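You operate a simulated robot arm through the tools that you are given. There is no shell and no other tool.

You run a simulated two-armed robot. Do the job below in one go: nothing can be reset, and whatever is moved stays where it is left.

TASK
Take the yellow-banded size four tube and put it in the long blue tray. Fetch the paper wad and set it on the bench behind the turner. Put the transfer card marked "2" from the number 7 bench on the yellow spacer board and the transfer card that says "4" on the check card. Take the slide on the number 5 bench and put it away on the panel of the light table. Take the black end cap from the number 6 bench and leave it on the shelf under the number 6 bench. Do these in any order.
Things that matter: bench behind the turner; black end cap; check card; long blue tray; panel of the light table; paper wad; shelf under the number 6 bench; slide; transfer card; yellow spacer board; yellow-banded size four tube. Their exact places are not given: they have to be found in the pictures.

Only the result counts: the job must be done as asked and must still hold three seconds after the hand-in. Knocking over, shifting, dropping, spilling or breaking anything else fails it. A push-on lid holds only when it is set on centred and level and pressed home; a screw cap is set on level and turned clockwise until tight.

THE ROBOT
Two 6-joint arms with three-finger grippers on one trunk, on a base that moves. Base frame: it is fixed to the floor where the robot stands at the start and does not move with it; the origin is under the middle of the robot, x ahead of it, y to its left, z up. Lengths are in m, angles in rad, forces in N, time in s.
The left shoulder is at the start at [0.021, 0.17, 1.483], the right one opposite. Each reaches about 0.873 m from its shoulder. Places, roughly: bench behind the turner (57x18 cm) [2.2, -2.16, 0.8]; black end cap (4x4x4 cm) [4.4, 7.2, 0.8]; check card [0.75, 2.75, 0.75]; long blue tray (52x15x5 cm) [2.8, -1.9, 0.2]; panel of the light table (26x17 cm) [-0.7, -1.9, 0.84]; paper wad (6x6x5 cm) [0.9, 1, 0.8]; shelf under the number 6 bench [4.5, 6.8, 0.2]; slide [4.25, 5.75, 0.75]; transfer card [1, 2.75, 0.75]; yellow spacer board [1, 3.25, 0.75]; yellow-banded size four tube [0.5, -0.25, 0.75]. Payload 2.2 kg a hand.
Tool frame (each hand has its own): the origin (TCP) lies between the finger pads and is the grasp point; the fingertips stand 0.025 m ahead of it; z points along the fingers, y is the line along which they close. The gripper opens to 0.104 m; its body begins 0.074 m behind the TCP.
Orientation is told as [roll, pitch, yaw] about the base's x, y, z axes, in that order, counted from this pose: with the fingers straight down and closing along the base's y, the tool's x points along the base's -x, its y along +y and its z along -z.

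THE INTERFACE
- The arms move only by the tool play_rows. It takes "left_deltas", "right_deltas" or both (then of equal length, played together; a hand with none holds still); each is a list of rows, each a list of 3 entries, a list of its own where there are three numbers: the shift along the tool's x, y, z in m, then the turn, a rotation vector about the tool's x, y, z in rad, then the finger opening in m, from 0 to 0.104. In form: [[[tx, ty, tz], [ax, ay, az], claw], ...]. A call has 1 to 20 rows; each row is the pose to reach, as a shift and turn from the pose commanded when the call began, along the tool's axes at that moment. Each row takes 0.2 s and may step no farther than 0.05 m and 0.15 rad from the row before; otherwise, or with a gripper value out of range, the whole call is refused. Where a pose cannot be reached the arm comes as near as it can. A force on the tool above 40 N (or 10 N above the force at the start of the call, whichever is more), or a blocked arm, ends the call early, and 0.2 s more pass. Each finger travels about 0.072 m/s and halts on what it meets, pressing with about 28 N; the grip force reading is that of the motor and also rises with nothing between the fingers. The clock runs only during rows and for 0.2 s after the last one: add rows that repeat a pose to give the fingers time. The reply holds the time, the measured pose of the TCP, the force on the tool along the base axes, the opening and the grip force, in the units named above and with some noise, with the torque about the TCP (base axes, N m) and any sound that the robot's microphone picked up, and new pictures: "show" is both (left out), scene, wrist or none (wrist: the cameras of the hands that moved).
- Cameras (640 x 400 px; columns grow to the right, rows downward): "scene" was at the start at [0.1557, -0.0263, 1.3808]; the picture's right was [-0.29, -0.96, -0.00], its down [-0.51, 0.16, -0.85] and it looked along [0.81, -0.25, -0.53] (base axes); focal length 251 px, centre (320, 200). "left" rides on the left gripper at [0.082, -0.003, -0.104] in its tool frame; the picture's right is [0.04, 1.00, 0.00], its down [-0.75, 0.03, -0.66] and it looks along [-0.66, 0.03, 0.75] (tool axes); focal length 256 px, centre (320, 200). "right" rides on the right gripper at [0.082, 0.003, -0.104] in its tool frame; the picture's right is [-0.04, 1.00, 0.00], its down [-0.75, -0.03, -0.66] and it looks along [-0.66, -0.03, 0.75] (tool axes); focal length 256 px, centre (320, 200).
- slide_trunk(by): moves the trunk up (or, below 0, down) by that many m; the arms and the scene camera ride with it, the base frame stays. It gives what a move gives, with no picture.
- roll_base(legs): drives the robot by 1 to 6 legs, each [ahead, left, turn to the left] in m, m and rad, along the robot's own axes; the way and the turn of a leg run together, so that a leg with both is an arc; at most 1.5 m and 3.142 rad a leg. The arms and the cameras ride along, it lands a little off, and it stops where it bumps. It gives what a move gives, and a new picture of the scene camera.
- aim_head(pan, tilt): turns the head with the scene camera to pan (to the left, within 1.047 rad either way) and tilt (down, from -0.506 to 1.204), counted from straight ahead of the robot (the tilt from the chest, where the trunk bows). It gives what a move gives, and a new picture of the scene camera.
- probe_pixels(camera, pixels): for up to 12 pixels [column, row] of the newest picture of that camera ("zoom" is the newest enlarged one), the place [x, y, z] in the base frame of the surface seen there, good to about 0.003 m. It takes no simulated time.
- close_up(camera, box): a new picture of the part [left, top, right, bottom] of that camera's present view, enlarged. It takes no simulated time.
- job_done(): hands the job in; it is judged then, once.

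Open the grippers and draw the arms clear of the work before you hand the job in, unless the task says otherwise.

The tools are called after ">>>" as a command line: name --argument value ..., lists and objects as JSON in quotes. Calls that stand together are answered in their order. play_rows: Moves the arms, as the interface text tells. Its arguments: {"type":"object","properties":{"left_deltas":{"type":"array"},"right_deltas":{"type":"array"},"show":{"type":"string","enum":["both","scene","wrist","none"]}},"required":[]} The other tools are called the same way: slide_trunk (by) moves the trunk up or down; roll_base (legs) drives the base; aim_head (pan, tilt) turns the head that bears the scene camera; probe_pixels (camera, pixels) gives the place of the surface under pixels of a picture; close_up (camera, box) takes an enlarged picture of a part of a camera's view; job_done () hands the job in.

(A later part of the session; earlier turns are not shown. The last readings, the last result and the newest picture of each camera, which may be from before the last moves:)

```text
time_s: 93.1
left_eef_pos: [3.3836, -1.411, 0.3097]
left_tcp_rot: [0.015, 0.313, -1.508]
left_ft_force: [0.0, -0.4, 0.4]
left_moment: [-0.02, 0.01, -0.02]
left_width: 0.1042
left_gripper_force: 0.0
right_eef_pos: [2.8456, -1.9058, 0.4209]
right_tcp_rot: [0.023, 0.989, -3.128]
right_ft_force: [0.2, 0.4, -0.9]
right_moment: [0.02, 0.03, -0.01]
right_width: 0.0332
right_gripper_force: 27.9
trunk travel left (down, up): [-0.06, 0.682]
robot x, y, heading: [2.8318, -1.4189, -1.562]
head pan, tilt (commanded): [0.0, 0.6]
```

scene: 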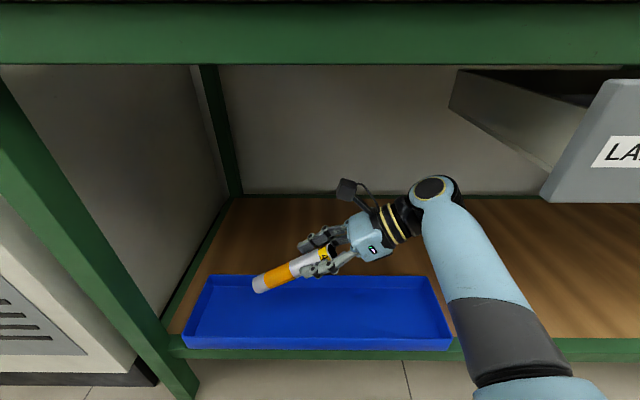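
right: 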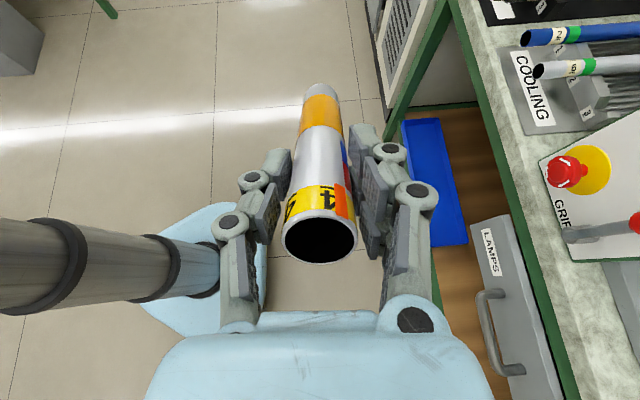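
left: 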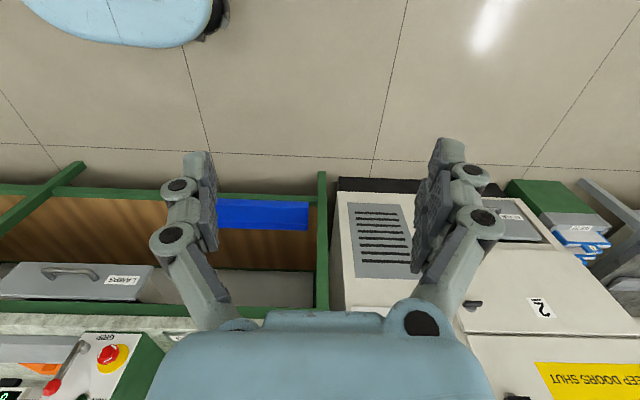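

The tube is over the tray (scene (270-330, 255-285)). I lower the hand about 0.10 m so the tube's lower end nearly rests on the tray floor.

>>> play_rows --right_deltas '[[[-0.025, 0.006, 0.0165], [0, 0, 0], 0.01], [[-0.05, 0.012, 0.033], [0, 0, 0], 0.01], [[-0.07, 0.012, 0.046], [0, 0, 0], 0.01], [[-0.084, 0.012, 0.055], [0, 0, 0], 0.01], [[-0.084, 0.012, 0.055], [0, 0, 0], 0.01]]'

```text
time_s: 94.3
left_eef_pos: [3.3839, -1.4104, 0.3087]
left_tcp_rot: [0.013, 0.313, -1.507]
left_ft_force: [1.0, -0.7, -0.5]
left_moment: [0.01, -0.03, 0.0]
left_width: 0.1041
left_gripper_force: 0.1
right_eef_pos: [2.8483, -1.9156, 0.3212]
right_tcp_rot: [0.025, 0.99, -3.129]
right_ft_force: [0.9, -1.2, 0.6]
right_moment: [-0.02, 0.02, 0.01]
right_width: 0.0333
right_gripper_force: 28.1
trunk travel left (down, up): [-0.06, 0.682]
robot x, y, heading: [2.835, -1.4138, -1.564]
head pan, tilt (commanded): [0.0, 0.6]
```

scene: 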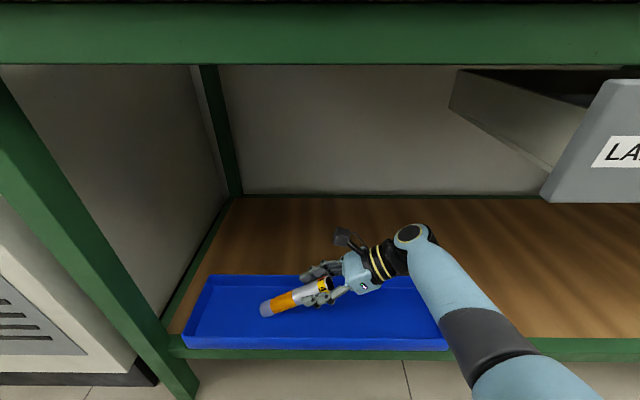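
right: 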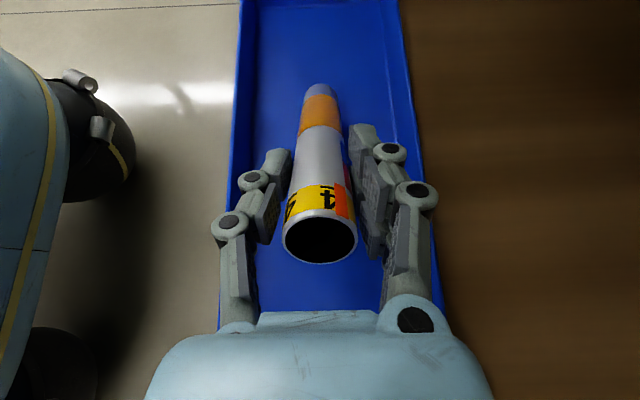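

The wrist view shows the tube inside the tray, its lower end just above the floor. I lower a touch more and open the fingers gradually.

>>> play_rows --right_deltas '[[[-0.005, 0, 0.0033], [0, 0, 0], 0.01], [[-0.007, 0, 0.0046], [0, 0, 0], 0.034], [[-0.007, 0, 0.0046], [0, 0, 0], 0.038], [[-0.007, 0, 0.0046], [0, 0, 0], 0.042], [[-0.007, 0, 0.0046], [0, 0, 0], 0.05], [[-0.007, 0, 0.0046], [0, 0, 0], 0.06], [[-0.007, 0, 0.0046], [0, 0, 0], 0.07], [[-0.007, 0, 0.0046], [0, 0, 0], 0.07], [[-0.007, 0, 0.0046], [0, 0, 0], 0.07]]'

```text
time_s: 96.3
left_eef_pos: [3.3842, -1.4094, 0.31]
left_tcp_rot: [0.013, 0.311, -1.506]
left_ft_force: [-0.6, -0.2, 0.4]
left_moment: [-0.01, 0.02, 0.03]
left_width: 0.1041
left_gripper_force: 0.1
right_eef_pos: [2.8472, -1.9188, 0.3131]
right_tcp_rot: [0.024, 0.989, -3.129]
right_ft_force: [0.9, -0.4, 0.5]
right_moment: [-0.01, -0.03, 0.0]
right_width: 0.0699
right_gripper_force: 0.1
trunk travel left (down, up): [-0.06, 0.682]
robot x, y, heading: [2.8327, -1.4196, -1.558]
head pan, tilt (commanded): [0.0, 0.6]
```

scene: 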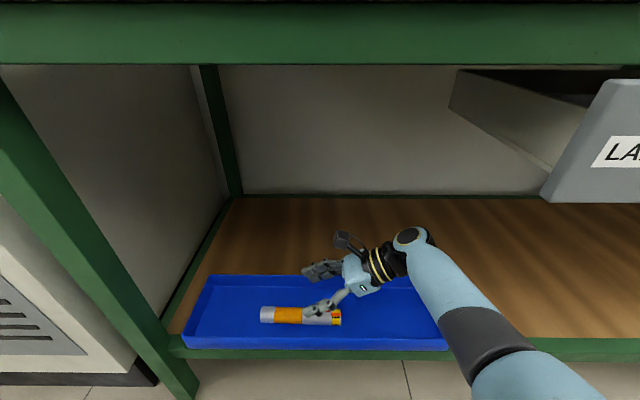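
right: 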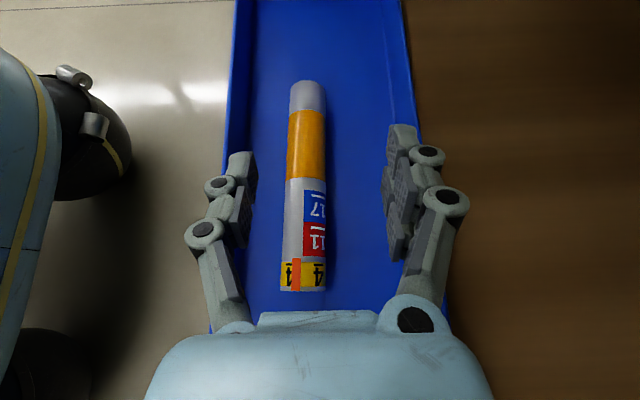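

The tube lies flat in the blue tray. I raise the hand back up 0.11 m, then drive out backward.

>>> play_rows --right_deltas '[[[0.025, 0, -0.016], [0, 0, 0], 0.07], [[0.05, 0, -0.032], [0, 0, 0], 0.07], [[0.075, 0, -0.048], [0, 0, 0], 0.07], [[0.095, 0, -0.062], [0, 0, 0], 0.07], [[0.095, 0, -0.062], [0, 0, 0], 0.07]]' --show "scene"

>>> roll_base --legs '[[-0.5, 0, 0]]'

```text
time_s: 97.5
left_eef_pos: [3.3833, -1.4114, 0.3092]
left_tcp_rot: [0.014, 0.313, -1.506]
left_ft_force: [0.9, 0.5, 0.3]
left_moment: [-0.01, 0.03, 0.01]
left_width: 0.104
left_gripper_force: 0.0
right_eef_pos: [2.842, -1.918, 0.4274]
right_tcp_rot: [0.022, 0.989, -3.129]
right_ft_force: [0.1, -0.5, -0.2]
right_moment: [0.0, 0.02, 0.0]
right_width: 0.0701
right_gripper_force: 0.1
trunk travel left (down, up): [-0.06, 0.682]
robot x, y, heading: [2.8312, -1.4161, -1.561]
head pan, tilt (commanded): [0.0, 0.6]
```

scene: 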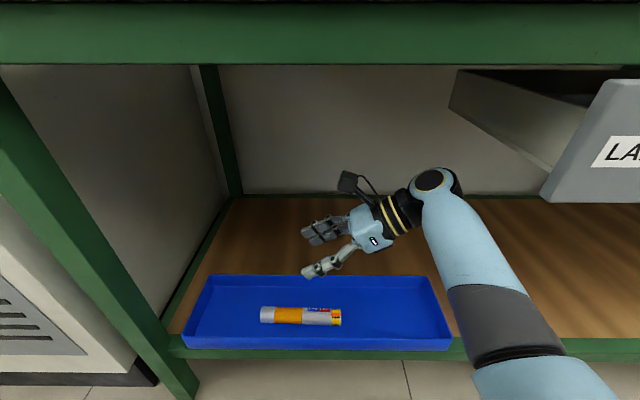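

```text
time_s: 100.5
left_eef_pos: [3.3788, -0.9139, 0.31]
left_tcp_rot: [0.014, 0.313, -1.504]
left_ft_force: [-0.8, -0.3, 0.3]
left_moment: [-0.01, -0.03, 0.01]
left_width: 0.1041
left_gripper_force: 0.0
right_eef_pos: [2.8385, -1.4214, 0.4269]
right_tcp_rot: [0.024, 0.99, -3.127]
right_ft_force: [0.9, -0.5, -0.1]
right_moment: [0.01, 0.0, 0.02]
right_width: 0.0696
right_gripper_force: 0.0
trunk travel left (down, up): [-0.06, 0.682]
robot x, y, heading: [2.8284, -0.9223, -1.561]
head pan, tilt (commanded): [0.0, 0.6]
```

scene: 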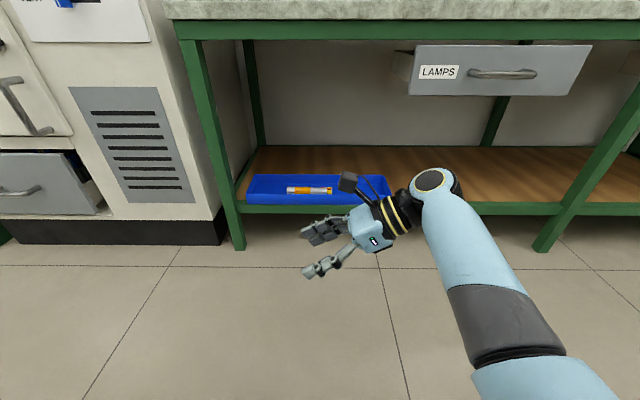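

The tube rests in the tray and the robot is clear. I raise the trunk back up to working height in two steps.

>>> slide_trunk --by 0.4

>>> slide_trunk --by 0.22

```text
time_s: 104.3
left_eef_pos: [3.3801, -1.0176, 0.7086]
left_tcp_rot: [-0.004, -0.019, -1.509]
left_ft_force: [-0.8, -1.0, -0.9]
left_moment: [-0.02, -0.02, 0.01]
left_width: 0.1041
left_gripper_force: 0.1
right_eef_pos: [2.8379, -1.4205, 0.8265]
right_tcp_rot: [0.025, 0.988, -3.13]
right_ft_force: [1.8, -0.3, -0.1]
right_moment: [0.0, 0.0, 0.0]
right_width: 0.0698
right_gripper_force: 0.0
trunk travel left (down, up): [-0.46, 0.282]
robot x, y, heading: [2.8274, -0.9188, -1.557]
head pan, tilt (commanded): [0.0, 0.6]
```

```text
time_s: 106.6
left_eef_pos: [3.3799, -1.016, 0.9294]
left_tcp_rot: [-0.005, -0.019, -1.507]
left_ft_force: [-0.3, -0.2, -0.1]
left_moment: [-0.04, -0.01, -0.04]
left_width: 0.104
left_gripper_force: 0.0
right_eef_pos: [2.839, -1.4206, 1.0461]
right_tcp_rot: [0.026, 0.991, -3.127]
right_ft_force: [0.2, -0.3, 0.0]
right_moment: [-0.02, -0.03, 0.0]
right_width: 0.07
right_gripper_force: 0.2
trunk travel left (down, up): [-0.68, 0.062]
robot x, y, heading: [2.8278, -0.9186, -1.561]
head pan, tilt (commanded): [0.0, 0.6]
```

I bring both hands back to comfortable downward poses in front of the body.

>>> play_rows --right_deltas '[[[-0.0099, 0, -0.022], [0.0627, -0.0627, -0.1087], 0.07], [[-0.0197, 0, -0.0441], [0.1255, -0.1255, -0.2173], 0.07], [[-0.0295, 0, -0.0661], [0.1882, -0.1882, -0.326], 0.07], [[-0.0394, 0, -0.0882], [0.2509, -0.2509, -0.4346], 0.07], [[-0.0492, 0, -0.1102], [0.3137, -0.3137, -0.5433], 0.07], [[-0.0591, 0, -0.1323], [0.3764, -0.3764, -0.6519], 0.07], [[-0.0689, 0, -0.1543], [0.4391, -0.4391, -0.7606], 0.07], [[-0.0788, 0, -0.1764], [0.5018, -0.5018, -0.8692], 0.07], [[-0.0886, 0, -0.1984], [0.5646, -0.5646, -0.9779], 0.07], [[-0.0985, 0, -0.2205], [0.6273, -0.6273, -1.0865], 0.07], [[-0.1083, 0, -0.2425], [0.69, -0.69, -1.1952], 0.07], [[-0.1182, 0, -0.2646], [0.7528, -0.7528, -1.3038], 0.07], [[-0.128, 0, -0.2866], [0.8155, -0.8155, -1.4125], 0.07], [[-0.128, 0, -0.2866], [0.8155, -0.8155, -1.4125], 0.07]]' --left_deltas '[[[-0.0258, -0.0207, -0.0131], [0, 0, 0], 0.104], [[-0.0517, -0.0413, -0.0262], [0, 0, 0], 0.104], [[-0.0775, -0.062, -0.0392], [0, 0, 0], 0.104], [[-0.1034, -0.0826, -0.0523], [0, 0, 0], 0.104], [[-0.1292, -0.1033, -0.0654], [0, 0, 0], 0.104], [[-0.1551, -0.1239, -0.0785], [0, 0, 0], 0.104], [[-0.1809, -0.1446, -0.0915], [0, 0, 0], 0.104], [[-0.2068, -0.1652, -0.1046], [0, 0, 0], 0.104], [[-0.2326, -0.1859, -0.1177], [0, 0, 0], 0.104], [[-0.2585, -0.2065, -0.1308], [0, 0, 0], 0.104], [[-0.2843, -0.2272, -0.1438], [0, 0, 0], 0.104], [[-0.3102, -0.2478, -0.1569], [0, 0, 0], 0.104], [[-0.336, -0.2685, -0.17], [0, 0, 0], 0.104], [[-0.336, -0.2685, -0.17], [0, 0, 0], 0.104]]' --show "scene"

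```text
time_s: 109.6
left_eef_pos: [3.1423, -1.3721, 1.0809]
left_tcp_rot: [-0.006, -0.022, -1.507]
left_ft_force: [1.0, 0.8, -0.1]
left_moment: [-0.01, 0.05, -0.02]
left_width: 0.104
left_gripper_force: 0.1
left hand out of reach, approached as far as the arm can: row 12, 13, 14
right_eef_pos: [2.5299, -1.4195, 1.094]
right_tcp_rot: [-0.057, -0.018, -1.578]
right_ft_force: [0.0, 0.9, -0.3]
right_moment: [-0.01, 0.01, -0.03]
right_width: 0.07
right_gripper_force: 0.1
right hand out of reach, approached as far as the arm can: row 8, 9, 10, 11, 12
trunk travel left (down, up): [-0.68, 0.062]
robot x, y, heading: [2.828, -0.9189, -1.556]
head pan, tilt (commanded): [0.0, 0.6]
```

scene: 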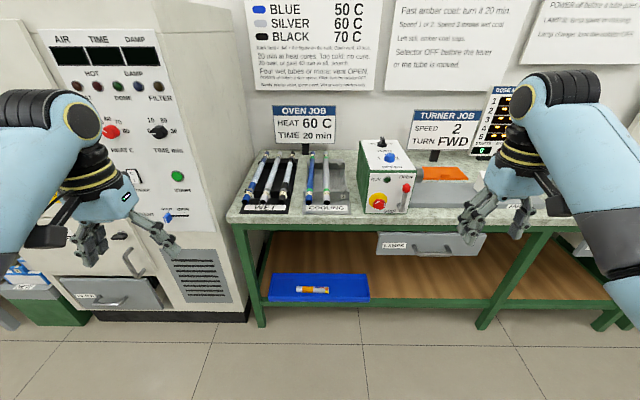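

Both hands are back in front. I turn around by π to look toward the other benches (+y) and choose the route to bench 7.

>>> roll_base --legs '[[0, 0, 3.12]]'

>>> aim_head --pan 0.0 --tilt 0.35

>>> aim_head --pan 0.8 --tilt 0.35

```text
time_s: 117.2
left_eef_pos: [2.5478, -0.4473, 1.0814]
left_tcp_rot: [-0.005, -0.021, 1.558]
left_ft_force: [0.0, -0.2, -0.4]
left_moment: [0.06, -0.02, 0.01]
left_width: 0.1037
left_gripper_force: 0.0
right_eef_pos: [3.1616, -0.4466, 1.0945]
right_tcp_rot: [-0.057, -0.016, 1.488]
right_ft_force: [0.6, 0.1, -0.1]
right_moment: [0.03, 0.02, -0.01]
right_width: 0.0699
right_gripper_force: 0.2
trunk travel left (down, up): [-0.68, 0.062]
robot x, y, heading: [2.8281, -0.9212, 1.508]
head pan, tilt (commanded): [0.0, 0.6]
```

scene: 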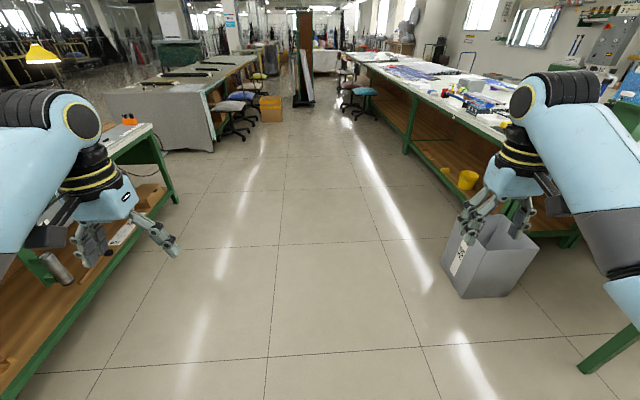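

```text
time_s: 118.0
left_eef_pos: [2.5472, -0.4456, 1.081]
left_tcp_rot: [-0.004, -0.022, 1.558]
left_ft_force: [-0.1, 0.5, 0.9]
left_moment: [0.0, -0.05, 0.03]
left_width: 0.1039
left_gripper_force: 0.0
right_eef_pos: [3.1623, -0.4456, 1.0937]
right_tcp_rot: [-0.056, -0.015, 1.489]
right_ft_force: [-0.7, -0.2, -0.4]
right_moment: [0.0, -0.01, 0.02]
right_width: 0.0697
right_gripper_force: 0.0
trunk travel left (down, up): [-0.68, 0.062]
robot x, y, heading: [2.826, -0.9197, 1.504]
head pan, tilt (commanded): [0.0, 0.351]
```

scene: 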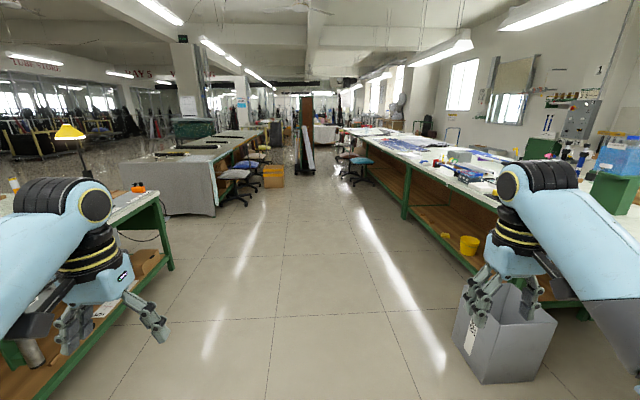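

```text
time_s: 119.1
left_eef_pos: [2.5471, -0.4467, 1.0819]
left_tcp_rot: [-0.003, -0.022, 1.559]
left_ft_force: [0.6, 0.4, -0.7]
left_moment: [0.02, 0.0, -0.02]
left_width: 0.1037
left_gripper_force: 0.1
right_eef_pos: [3.1632, -0.4458, 1.0947]
right_tcp_rot: [-0.057, -0.016, 1.489]
right_ft_force: [-0.2, 0.5, -0.1]
right_moment: [-0.02, 0.0, -0.01]
right_width: 0.0698
right_gripper_force: 0.1
trunk travel left (down, up): [-0.68, 0.062]
robot x, y, heading: [2.8268, -0.9211, 1.506]
head pan, tilt (commanded): [0.799, 0.351]
```

scene: 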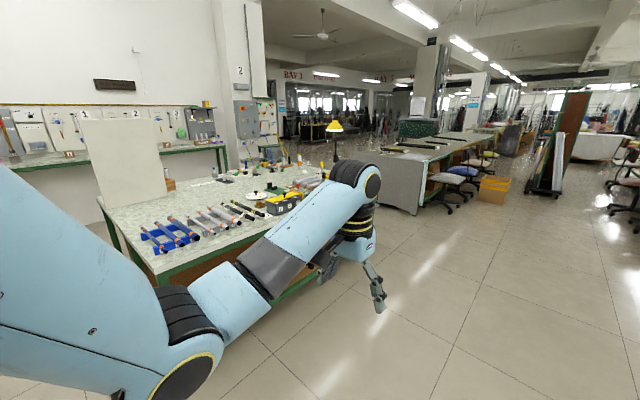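

The east aisle toward +y is clear. I drive up it to y≈1.87, level with the gap between bench 1 and bench 7.

>>> roll_base --legs '[[0, 0.3, 0.065], [1.4, 0, 0], [1.38, 0, 0]]'

>>> roll_base --legs '[[0, 0, 1.571]]'

```text
time_s: 134.1
left_eef_pos: [2.235, 2.2913, 1.081]
left_tcp_rot: [-0.003, -0.022, 1.625]
left_ft_force: [-0.8, 0.8, -0.3]
left_moment: [0.0, 0.01, 0.02]
left_width: 0.1042
left_gripper_force: 0.2
right_eef_pos: [2.8476, 2.3339, 1.0931]
right_tcp_rot: [-0.057, -0.016, 1.555]
right_ft_force: [-0.6, 0.1, 0.5]
right_moment: [0.01, 0.0, -0.01]
right_width: 0.0702
right_gripper_force: 0.1
trunk travel left (down, up): [-0.68, 0.062]
robot x, y, heading: [2.5468, 1.8375, 1.575]
head pan, tilt (commanded): [0.799, 0.351]
```

scene: 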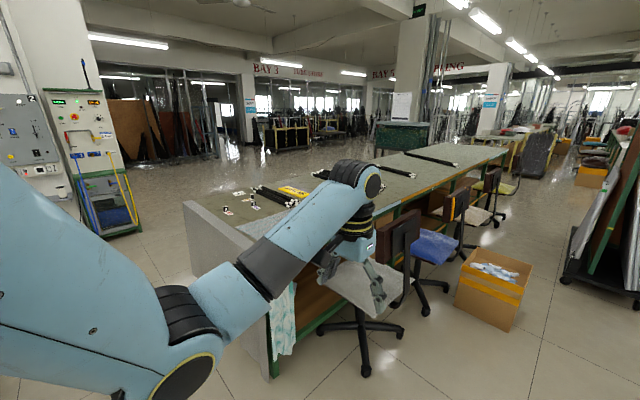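

```text
time_s: 138.3
left_eef_pos: [2.0922, 1.5246, 1.0816]
left_tcp_rot: [-0.004, -0.022, -3.082]
left_ft_force: [0.0, -0.3, -0.4]
left_moment: [-0.01, 0.02, 0.01]
left_width: 0.1038
left_gripper_force: 0.2
right_eef_pos: [2.0481, 2.1362, 1.094]
right_tcp_rot: [-0.056, -0.016, 3.132]
right_ft_force: [0.5, 0.2, -0.4]
right_moment: [0.04, 0.02, 0.01]
right_width: 0.0699
right_gripper_force: 0.1
trunk travel left (down, up): [-0.68, 0.062]
robot x, y, heading: [2.5458, 1.8346, -3.134]
head pan, tilt (commanded): [0.799, 0.351]
```

scene: 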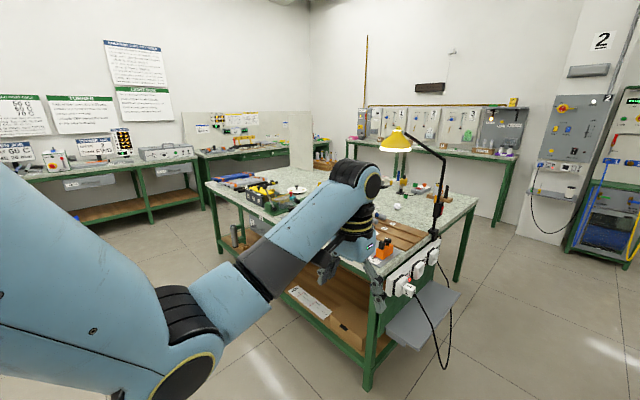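

There's a power strip with cable and a grey ledge at bench 1's end at (420, 310). I look straight ahead through the gap and probe the width.

>>> aim_head --pan 0.2 --tilt 0.6

```text
time_s: 139.3
left_eef_pos: [2.094, 1.5251, 1.0805]
left_tcp_rot: [-0.003, -0.022, -3.084]
left_ft_force: [-0.6, -0.1, -1.0]
left_moment: [-0.01, -0.03, -0.01]
left_width: 0.104
left_gripper_force: 0.0
right_eef_pos: [2.0479, 2.1375, 1.0954]
right_tcp_rot: [-0.056, -0.016, 3.132]
right_ft_force: [0.0, -0.4, -0.2]
right_moment: [-0.01, 0.01, 0.02]
right_width: 0.07
right_gripper_force: 0.0
trunk travel left (down, up): [-0.68, 0.062]
robot x, y, heading: [2.5464, 1.8364, -3.134]
head pan, tilt (commanded): [0.201, 0.6]
```

scene: 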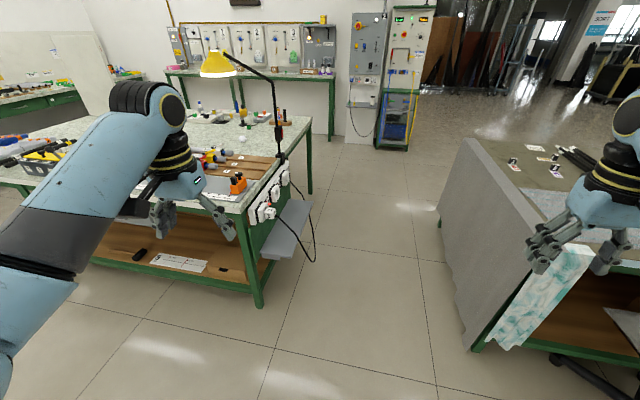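

>>> probe_pixels --camera "scene" --pixels '[[310, 205], [290, 258], [265, 255], [316, 235], [268, 215], [262, 300], [480, 345], [440, 220], [550, 300], [487, 185], [280, 110], [215, 70]]'

>>> close_up --camera "scene" --box '[460, 120, 640, 240]'

```text
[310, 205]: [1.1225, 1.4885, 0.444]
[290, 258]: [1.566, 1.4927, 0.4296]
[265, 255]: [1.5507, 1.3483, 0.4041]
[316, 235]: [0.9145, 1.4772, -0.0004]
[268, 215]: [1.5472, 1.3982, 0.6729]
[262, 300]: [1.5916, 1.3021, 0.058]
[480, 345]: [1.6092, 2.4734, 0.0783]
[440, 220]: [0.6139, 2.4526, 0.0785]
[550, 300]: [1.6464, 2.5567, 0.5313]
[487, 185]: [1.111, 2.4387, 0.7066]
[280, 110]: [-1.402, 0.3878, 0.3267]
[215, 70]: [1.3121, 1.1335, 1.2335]
```

```text
3.33 times, centred on (550, 180) of scene
```

zoom: 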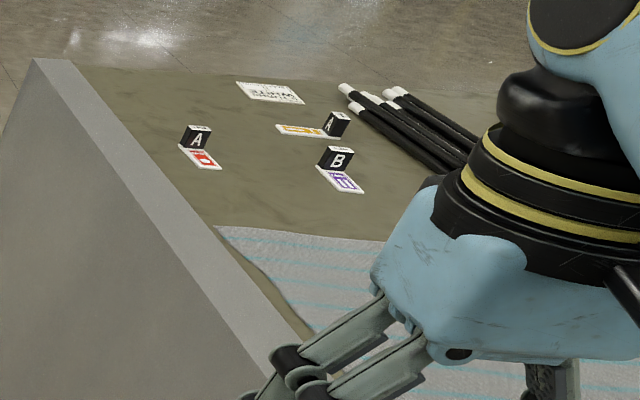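

The gap (y 1.49–2.45) is wide enough; bench 7 (x 0.6–1.62) shows small cards with A/B blocks on its corner. I drive through to the west aisle with slight sideways correction.

>>> roll_base --legs '[[0, -0.13, 0], [1.3, 0, 0], [1.35, 0, 0]]'

>>> roll_base --legs '[[0, 0, -3.134]]'

```text
time_s: 153.3
left_eef_pos: [-0.6092, 1.6684, 1.0807]
left_tcp_rot: [-0.003, -0.023, -3.094]
left_ft_force: [0.2, 0.7, 0.1]
left_moment: [0.02, 0.0, 0.0]
left_width: 0.1043
left_gripper_force: 0.0
right_eef_pos: [-0.6456, 2.281, 1.095]
right_tcp_rot: [-0.057, -0.016, 3.117]
right_ft_force: [0.2, -0.5, -0.3]
right_moment: [0.0, -0.01, 0.01]
right_width: 0.0701
right_gripper_force: 0.0
trunk travel left (down, up): [-0.68, 0.062]
robot x, y, heading: [-0.1531, 1.9734, 3.137]
head pan, tilt (commanded): [0.201, 0.6]
```

scene: 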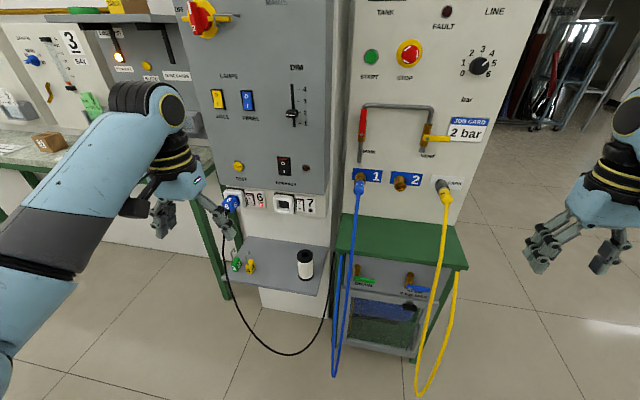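

```text
time_s: 161.1
left_eef_pos: [0.3086, 2.2755, 1.0811]
left_tcp_rot: [-0.002, -0.023, 0.038]
left_ft_force: [-0.2, 0.1, -0.4]
left_moment: [0.02, -0.01, 0.01]
left_width: 0.104
left_gripper_force: 0.1
right_eef_pos: [0.3401, 1.6624, 1.0937]
right_tcp_rot: [-0.056, -0.017, -0.034]
right_ft_force: [-0.1, 0.0, 0.0]
right_moment: [0.0, -0.02, -0.02]
right_width: 0.0699
right_gripper_force: 0.1
trunk travel left (down, up): [-0.68, 0.062]
robot x, y, heading: [-0.1532, 1.978, -0.015]
head pan, tilt (commanded): [0.201, 0.6]
```

scene: 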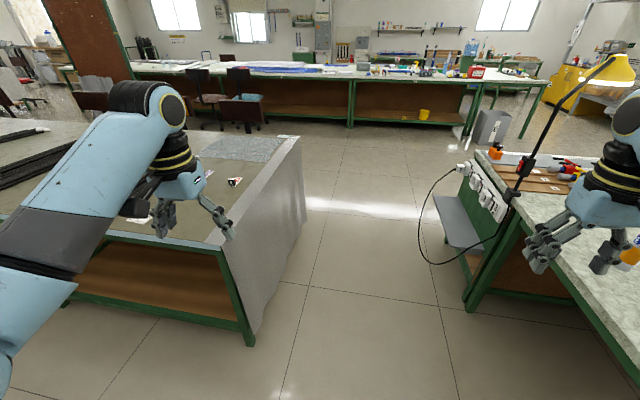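

I'm in the west aisle facing +x. I strafe left to y≈2.9 in front of bench 7 and look at the cards.

>>> roll_base --legs '[[0, 0.92, 0.015]]'

>>> aim_head --pan 0.0 --tilt 0.7

```text
time_s: 165.9
left_eef_pos: [0.3105, 3.2078, 1.0806]
left_tcp_rot: [-0.003, -0.023, 0.052]
left_ft_force: [-0.2, -0.5, 0.0]
left_moment: [0.02, 0.01, 0.0]
left_width: 0.1037
left_gripper_force: 0.1
right_eef_pos: [0.3505, 2.5955, 1.0946]
right_tcp_rot: [-0.056, -0.016, -0.019]
right_ft_force: [0.1, -0.1, -0.2]
right_moment: [-0.01, 0.0, 0.03]
right_width: 0.0697
right_gripper_force: 0.0
trunk travel left (down, up): [-0.68, 0.062]
robot x, y, heading: [-0.1454, 2.8992, 0.002]
head pan, tilt (commanded): [0.201, 0.6]
```

scene: 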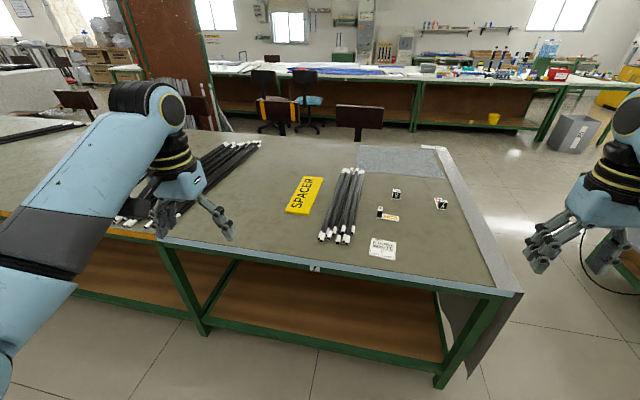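

```text
time_s: 166.7
left_eef_pos: [0.3096, 3.2082, 1.0806]
left_tcp_rot: [-0.003, -0.024, 0.052]
left_ft_force: [0.4, -0.5, 1.2]
left_moment: [0.03, -0.02, 0.0]
left_width: 0.104
left_gripper_force: 0.1
right_eef_pos: [0.3517, 2.5965, 1.0946]
right_tcp_rot: [-0.055, -0.017, -0.015]
right_ft_force: [1.1, -0.2, -1.3]
right_moment: [0.0, 0.0, 0.0]
right_width: 0.0699
right_gripper_force: 0.0
trunk travel left (down, up): [-0.68, 0.062]
robot x, y, heading: [-0.1446, 2.8986, 0.003]
head pan, tilt (commanded): [0.0, 0.7]
```

scene: 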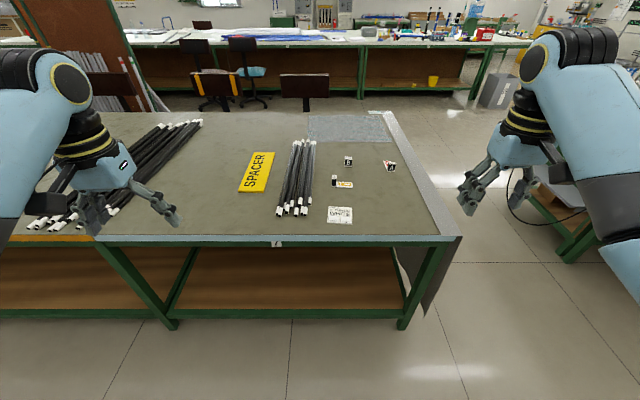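

Three small cards stand near (345, 160-185) and (389, 167), the yellow SPACER board at (257, 172) and a white check card at (340, 215). I enlarge them.

>>> close_up --camera "scene" --box '[310, 140, 410, 230]'

>>> probe_pixels --camera "scene" --pixels '[[257, 172], [340, 215], [349, 161], [344, 184], [389, 167], [240, 190], [270, 152], [330, 222], [351, 208], [280, 245], [450, 240], [300, 205]]'

```text
4.44 times, centred on (360, 185) of scene
```

zoom: 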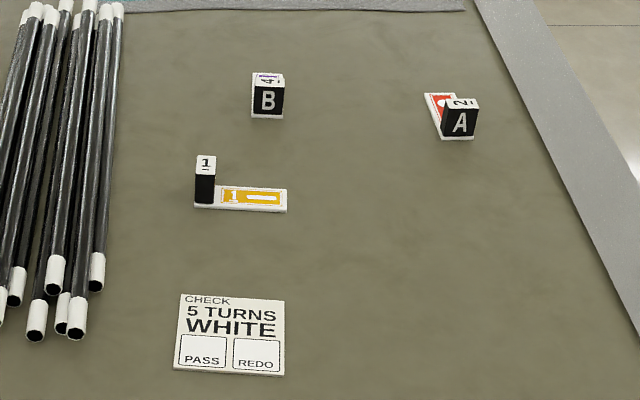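

```text
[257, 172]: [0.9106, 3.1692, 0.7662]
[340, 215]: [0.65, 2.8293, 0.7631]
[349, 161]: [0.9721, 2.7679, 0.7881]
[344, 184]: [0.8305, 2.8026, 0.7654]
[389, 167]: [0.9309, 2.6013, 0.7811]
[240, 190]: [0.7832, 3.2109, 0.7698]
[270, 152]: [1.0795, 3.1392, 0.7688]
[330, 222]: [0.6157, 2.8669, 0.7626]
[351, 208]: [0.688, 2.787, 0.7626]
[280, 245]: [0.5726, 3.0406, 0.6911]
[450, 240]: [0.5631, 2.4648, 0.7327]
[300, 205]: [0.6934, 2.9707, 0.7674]
```

The cards carry a black block each with a number on top: "1" at zoom (205,165), "2" at (462,103), and the B one should be "4". I zoom further to read them.

>>> close_up --camera "scene" --box '[338, 148, 362, 172]'

>>> close_up --camera "scene" --box '[374, 154, 402, 178]'

>>> close_up --camera "right" --box '[0, 0, 640, 400]'

```text
16.00 times, centred on (350, 160) of scene
```

zoom: 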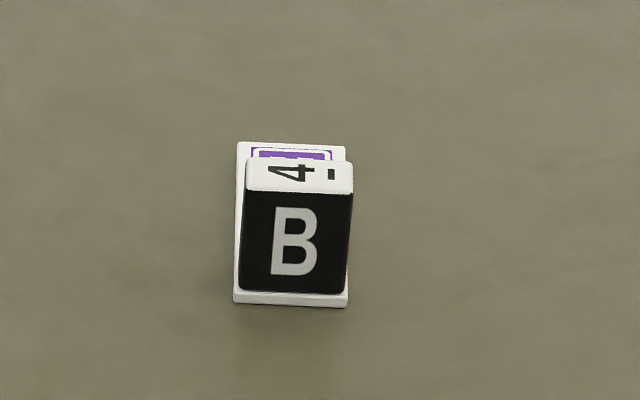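

```text
16.00 times, centred on (388, 166) of scene
```

zoom: 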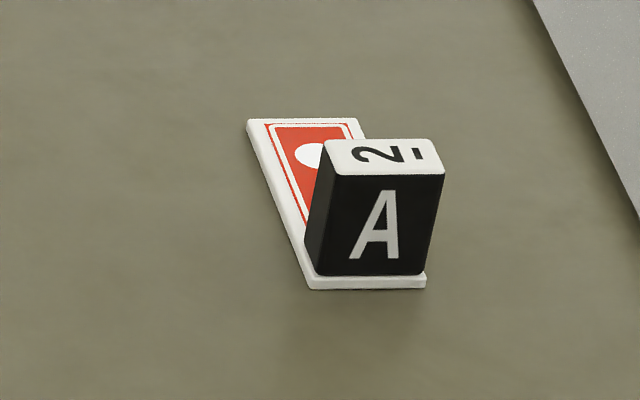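

```text
1.00 times, centred on (320, 200) of right (not enlarged: the box is as wide or as high as the picture)
```

zoom: 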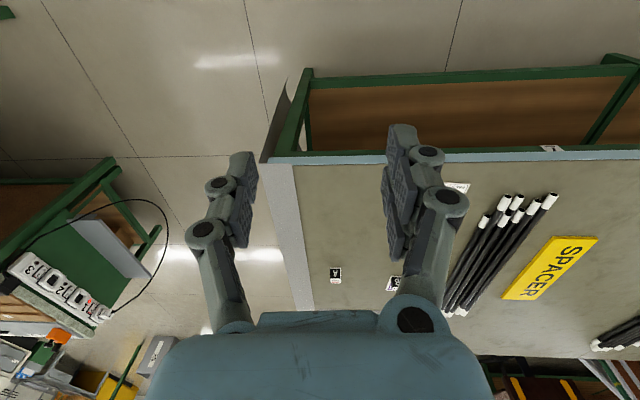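

Confirmed: the card with block B says "4" at about (0.97, 2.77), and the one with block A says "2" at about (0.93, 2.60). I check the finger geometry closely in the scene view before planning the grasp.

>>> close_up --camera "scene" --box '[450, 100, 570, 230]'

>>> close_up --camera "scene" --box '[40, 120, 200, 250]'

```text
3.08 times, centred on (510, 165) of scene
```

zoom: 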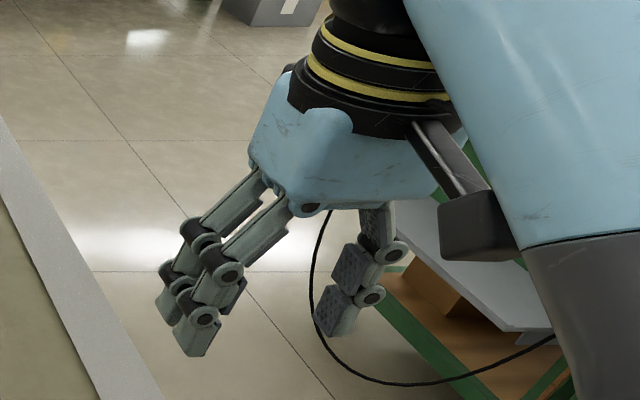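

```text
3.08 times, centred on (120, 185) of scene
```

zoom: 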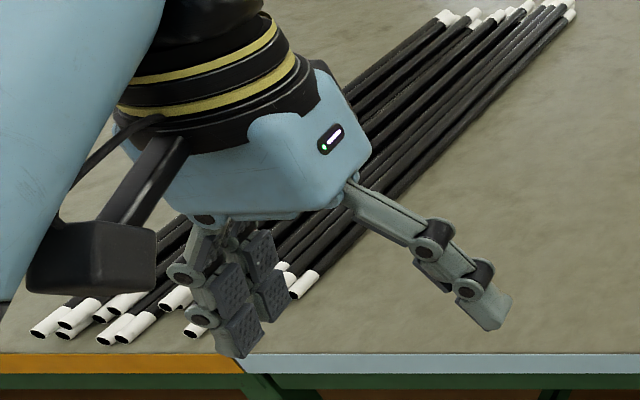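

The gripper has two adjacent fingers against one thumb with flat pads – fine for the small blocks. I drive forward to bring bench 7's cards within reach (bench edge x≈0.565).

>>> roll_base --legs '[[0.42, -0.02, 0]]'

>>> slide_trunk --by -0.18

>>> aim_head --pan -0.1 --tilt 0.9

```text
time_s: 169.3
left_eef_pos: [0.7378, 3.1941, 1.08]
left_tcp_rot: [-0.003, -0.022, 0.059]
left_ft_force: [0.1, -0.8, 0.0]
left_moment: [-0.01, 0.0, 0.03]
left_width: 0.104
left_gripper_force: 0.1
right_eef_pos: [0.7824, 2.5814, 1.0937]
right_tcp_rot: [-0.057, -0.018, -0.013]
right_ft_force: [1.0, 0.0, 0.9]
right_moment: [0.0, 0.04, -0.01]
right_width: 0.0698
right_gripper_force: 0.0
trunk travel left (down, up): [-0.68, 0.062]
robot x, y, heading: [0.2821, 2.8816, 0.01]
head pan, tilt (commanded): [0.0, 0.7]
```

scene: 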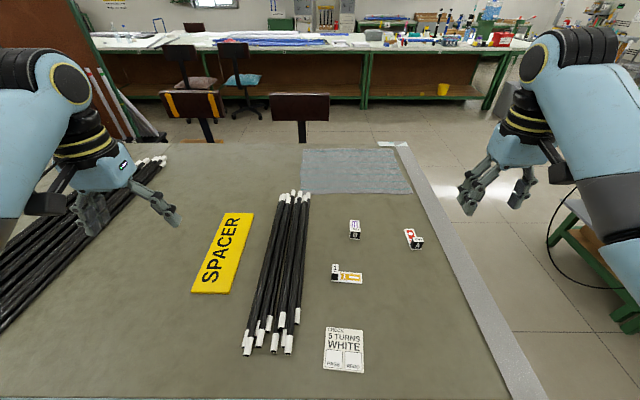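

```text
time_s: 171.3
left_eef_pos: [0.737, 3.1936, 0.9001]
left_tcp_rot: [-0.006, -0.026, 0.058]
left_ft_force: [-0.6, 0.0, 0.8]
left_moment: [0.02, -0.01, -0.04]
left_width: 0.1042
left_gripper_force: 0.0
right_eef_pos: [0.7816, 2.5801, 0.911]
right_tcp_rot: [-0.056, -0.016, -0.012]
right_ft_force: [0.4, 0.2, 1.0]
right_moment: [0.01, -0.01, 0.01]
right_width: 0.0702
right_gripper_force: 0.0
trunk travel left (down, up): [-0.5, 0.242]
robot x, y, heading: [0.2835, 2.8778, 0.004]
head pan, tilt (commanded): [0.0, 0.7]
```

```text
time_s: 172.0
left_eef_pos: [0.738, 3.1921, 0.8999]
left_tcp_rot: [-0.005, -0.027, 0.057]
left_ft_force: [-0.4, 0.2, 0.3]
left_moment: [0.03, 0.01, -0.02]
left_width: 0.1042
left_gripper_force: 0.1
right_eef_pos: [0.7822, 2.5802, 0.9116]
right_tcp_rot: [-0.057, -0.015, -0.011]
right_ft_force: [0.0, 0.0, 0.6]
right_moment: [0.0, 0.01, -0.02]
right_width: 0.0701
right_gripper_force: 0.0
trunk travel left (down, up): [-0.5, 0.242]
robot x, y, heading: [0.2842, 2.8844, 0.01]
head pan, tilt (commanded): [-0.099, 0.901]
```

scene: 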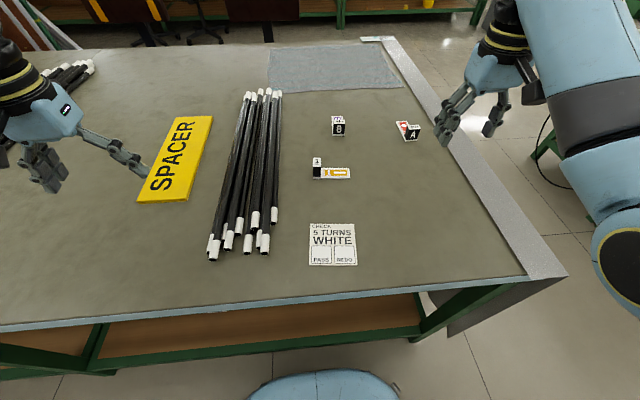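

I take a sharp close-up of the cards and probe block and plate corners.

>>> close_up --camera "scene" --box '[300, 105, 430, 190]'

>>> probe_pixels --camera "scene" --pixels '[[338, 118], [338, 127], [413, 127], [413, 134], [402, 124], [318, 160], [318, 172], [340, 173], [333, 244], [310, 224], [357, 264], [176, 160]]'

```text
4.71 times, centred on (365, 148) of scene
```

zoom: 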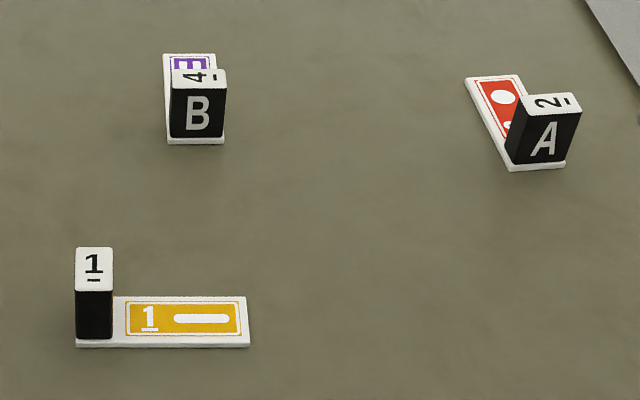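

```text
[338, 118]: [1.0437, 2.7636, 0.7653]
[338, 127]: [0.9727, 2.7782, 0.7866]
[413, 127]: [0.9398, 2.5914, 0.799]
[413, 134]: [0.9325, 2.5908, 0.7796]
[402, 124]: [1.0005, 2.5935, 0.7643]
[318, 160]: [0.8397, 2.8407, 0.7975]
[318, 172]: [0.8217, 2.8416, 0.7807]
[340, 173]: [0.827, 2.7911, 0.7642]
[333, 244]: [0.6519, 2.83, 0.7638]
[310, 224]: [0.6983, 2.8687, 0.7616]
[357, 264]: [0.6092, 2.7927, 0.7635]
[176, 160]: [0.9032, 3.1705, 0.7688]
```

>>> probe_pixels --camera "zoom" --pixels '[[198, 79], [176, 84], [222, 84], [198, 72], [168, 56], [213, 56], [170, 142], [223, 142], [198, 110], [176, 70], [196, 137], [221, 74]]'

>>> probe_pixels --camera "zoom" --pixels '[[552, 103], [528, 110], [578, 110], [525, 96], [572, 95], [468, 79], [517, 76], [563, 165], [513, 169], [542, 140], [490, 95], [540, 166]]'

```text
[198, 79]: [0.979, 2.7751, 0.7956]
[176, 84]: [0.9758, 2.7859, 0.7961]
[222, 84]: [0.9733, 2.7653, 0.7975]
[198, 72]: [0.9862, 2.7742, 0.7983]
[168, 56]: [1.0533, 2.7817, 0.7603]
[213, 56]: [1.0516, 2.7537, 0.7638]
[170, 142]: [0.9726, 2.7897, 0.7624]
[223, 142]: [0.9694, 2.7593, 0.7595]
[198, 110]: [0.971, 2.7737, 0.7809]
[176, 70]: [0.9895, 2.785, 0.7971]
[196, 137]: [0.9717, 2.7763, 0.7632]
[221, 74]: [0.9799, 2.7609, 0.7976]
```

```text
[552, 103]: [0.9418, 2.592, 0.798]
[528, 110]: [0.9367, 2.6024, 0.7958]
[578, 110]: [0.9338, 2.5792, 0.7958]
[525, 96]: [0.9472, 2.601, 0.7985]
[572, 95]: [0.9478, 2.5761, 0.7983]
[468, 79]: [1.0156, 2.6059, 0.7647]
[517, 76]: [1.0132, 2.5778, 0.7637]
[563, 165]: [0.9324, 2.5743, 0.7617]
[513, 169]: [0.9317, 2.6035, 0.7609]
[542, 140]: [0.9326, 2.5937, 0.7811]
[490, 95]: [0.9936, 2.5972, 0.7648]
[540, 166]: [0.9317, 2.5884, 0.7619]
```

Geometry: card 4's block is centred at about (0.981, 2.774), card 2's at (0.942, 2.590), tops at z 0.797, bench at 0.762. I raise both hands, tilt the right hand's fingers slightly forward (0.4 rad) for reach, then lower the trunk.

>>> play_rows --right_deltas '[[[-0.02, 0.023, -0.03], [-0.01, -0.067, 0.012], 0.07], [[-0.04, 0.047, -0.06], [-0.02, -0.133, 0.024], 0.07], [[-0.06, 0.07, -0.09], [-0.03, -0.2, 0.036], 0.07], [[-0.08, 0.093, -0.115], [-0.04, -0.267, 0.05], 0.07], [[-0.1, 0.117, -0.135], [-0.05, -0.333, 0.062], 0.07], [[-0.118, 0.14, -0.148], [-0.057, -0.4, 0.074], 0.07], [[-0.118, 0.14, -0.148], [-0.057, -0.4, 0.074], 0.07]]' --left_deltas '[[[0, 0, -0.03], [0, 0, 0], 0.104], [[0, 0, -0.06], [0, 0, 0], 0.104], [[0, 0, -0.09], [0, 0, 0], 0.104], [[0, 0, -0.12], [0, 0, 0], 0.104], [[0, 0, -0.14], [0, 0, 0], 0.104], [[0, 0, -0.15], [0, 0, 0], 0.104], [[0, 0, -0.15], [0, 0, 0], 0.104]]'

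```text
time_s: 173.6
left_eef_pos: [0.7735, 3.2308, 0.926]
left_tcp_rot: [-0.004, -0.027, 0.059]
left_ft_force: [-0.5, 0.7, -0.1]
left_moment: [-0.01, 0.04, 0.02]
left_width: 0.1041
left_gripper_force: 0.1
left hand out of reach, approached as far as the arm can: row 1, 2, 3, 4, 5, 6, 7
right_eef_pos: [0.8998, 2.7275, 1.0561]
right_tcp_rot: [0.017, -0.418, -0.08]
right_ft_force: [-0.3, -0.9, 0.3]
right_moment: [0.02, -0.02, 0.0]
right_width: 0.07
right_gripper_force: 0.0
right hand out of reach, approached as far as the arm can: row 1, 2
trunk travel left (down, up): [-0.5, 0.242]
robot x, y, heading: [0.2856, 2.8787, 0.009]
head pan, tilt (commanded): [-0.099, 0.901]
```

scene: 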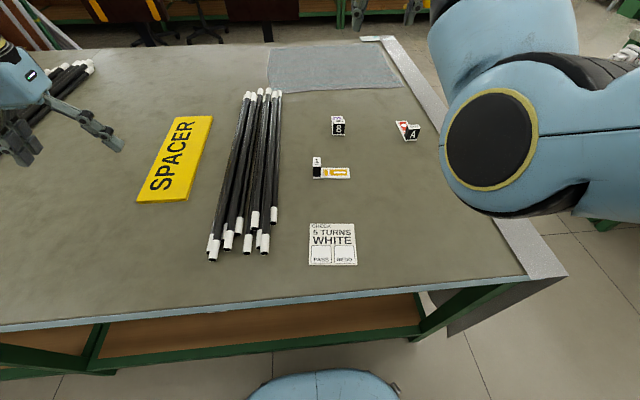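
right: 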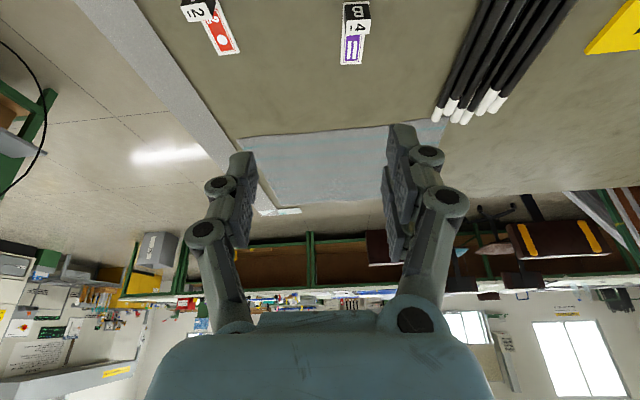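
left: 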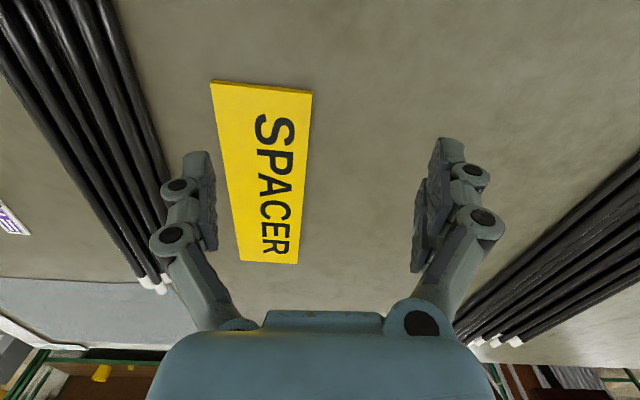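

The right hand reached its hover pose. The left hand needs to be further out to rise, so I move it forward and up before lowering the trunk.

>>> play_rows --left_deltas '[[[-0.02, 0.0, -0.02], [0, 0, 0], 0.104], [[-0.04, 0.0, -0.05], [0, 0, 0], 0.104], [[-0.06, 0.0, -0.09], [0, 0, 0], 0.104], [[-0.08, 0.0, -0.13], [0, 0, 0], 0.104], [[-0.08, 0.0, -0.16], [0, 0, 0], 0.104], [[-0.08, 0.0, -0.18], [0, 0, 0], 0.104], [[-0.08, 0.0, -0.18], [0, 0, 0], 0.104]]' --show "none"

```text
time_s: 175.2
left_eef_pos: [0.907, 3.2546, 1.0648]
left_tcp_rot: [-0.005, -0.026, 0.058]
left_ft_force: [-0.5, -1.1, 0.1]
left_moment: [-0.02, -0.03, -0.01]
left_width: 0.1038
left_gripper_force: 0.0
left hand out of reach, approached as far as the arm can: row 1, 2, 3, 4, 5, 6, 7
right_eef_pos: [0.9001, 2.7292, 1.0552]
right_tcp_rot: [0.016, -0.417, -0.08]
right_ft_force: [0.1, -0.3, 0.5]
right_moment: [-0.01, -0.02, 0.02]
right_width: 0.07
right_gripper_force: 0.0
trunk travel left (down, up): [-0.5, 0.242]
robot x, y, heading: [0.2843, 2.8817, 0.009]
head pan, tilt (commanded): [-0.099, 0.901]
```

Left is now at z 1.065. I lower the trunk 0.15 m and look again.

>>> slide_trunk --by -0.15

>>> close_up --camera "right" --box '[160, 0, 480, 200]'

```text
time_s: 177.0
left_eef_pos: [0.9104, 3.2535, 0.8832]
left_tcp_rot: [-0.005, 0.017, 0.058]
left_ft_force: [-0.2, 0.5, 0.2]
left_moment: [-0.05, 0.0, -0.01]
left_width: 0.104
left_gripper_force: 0.1
right_eef_pos: [0.8989, 2.7279, 0.9037]
right_tcp_rot: [0.016, -0.417, -0.078]
right_ft_force: [-0.2, -0.5, -0.1]
right_moment: [0.0, -0.01, -0.02]
right_width: 0.0696
right_gripper_force: 0.1
trunk travel left (down, up): [-0.35, 0.392]
robot x, y, heading: [0.2827, 2.8802, 0.005]
head pan, tilt (commanded): [-0.099, 0.901]
```

```text
2.00 times, centred on (320, 100) of right
```

zoom: 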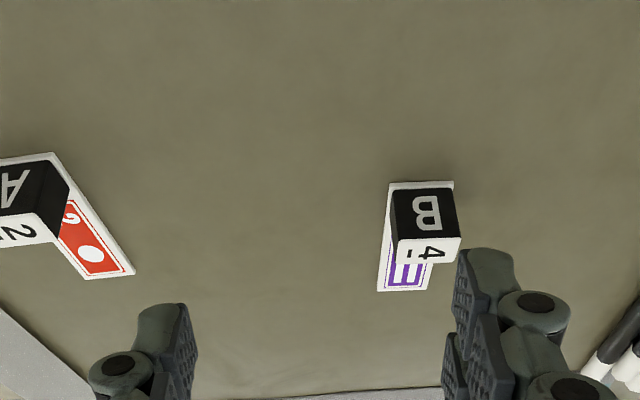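

The B/"4" card is visible at zoom (420, 230). I move the right hand over its block at z 0.86 while bringing the fingers back to vertical to see if that's reachable.

>>> play_rows --right_deltas '[[[-0.0134, 0.0131, 0.018], [0, 0.104, 0], 0.07], [[-0.0269, 0.0262, 0.036], [0, 0.208, 0], 0.07], [[-0.0403, 0.0392, 0.054], [0, 0.313, 0], 0.07], [[-0.0537, 0.0523, 0.0719], [0, 0.417, 0], 0.07], [[-0.0537, 0.0523, 0.0719], [0, 0.417, 0], 0.07]]' --show "wrist"

```text
time_s: 178.2
left_eef_pos: [0.9109, 3.2543, 0.8829]
left_tcp_rot: [-0.004, 0.017, 0.058]
left_ft_force: [0.6, -0.7, -0.4]
left_moment: [0.0, 0.0, 0.01]
left_width: 0.1041
left_gripper_force: 0.0
right_eef_pos: [0.9728, 2.7714, 0.8591]
right_tcp_rot: [0.015, -0.002, -0.073]
right_ft_force: [-0.2, -0.2, 0.4]
right_moment: [-0.01, -0.02, -0.01]
right_width: 0.07
right_gripper_force: 0.0
right hand out of reach, approached as far as the arm can: row 4, 5
trunk travel left (down, up): [-0.35, 0.392]
robot x, y, heading: [0.2872, 2.8784, 0.001]
head pan, tilt (commanded): [-0.099, 0.901]
```

right: 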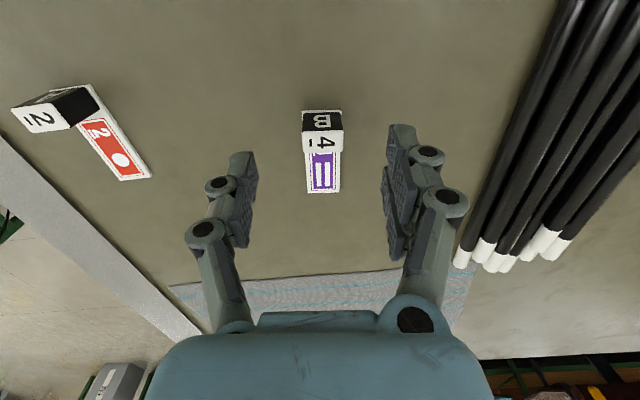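

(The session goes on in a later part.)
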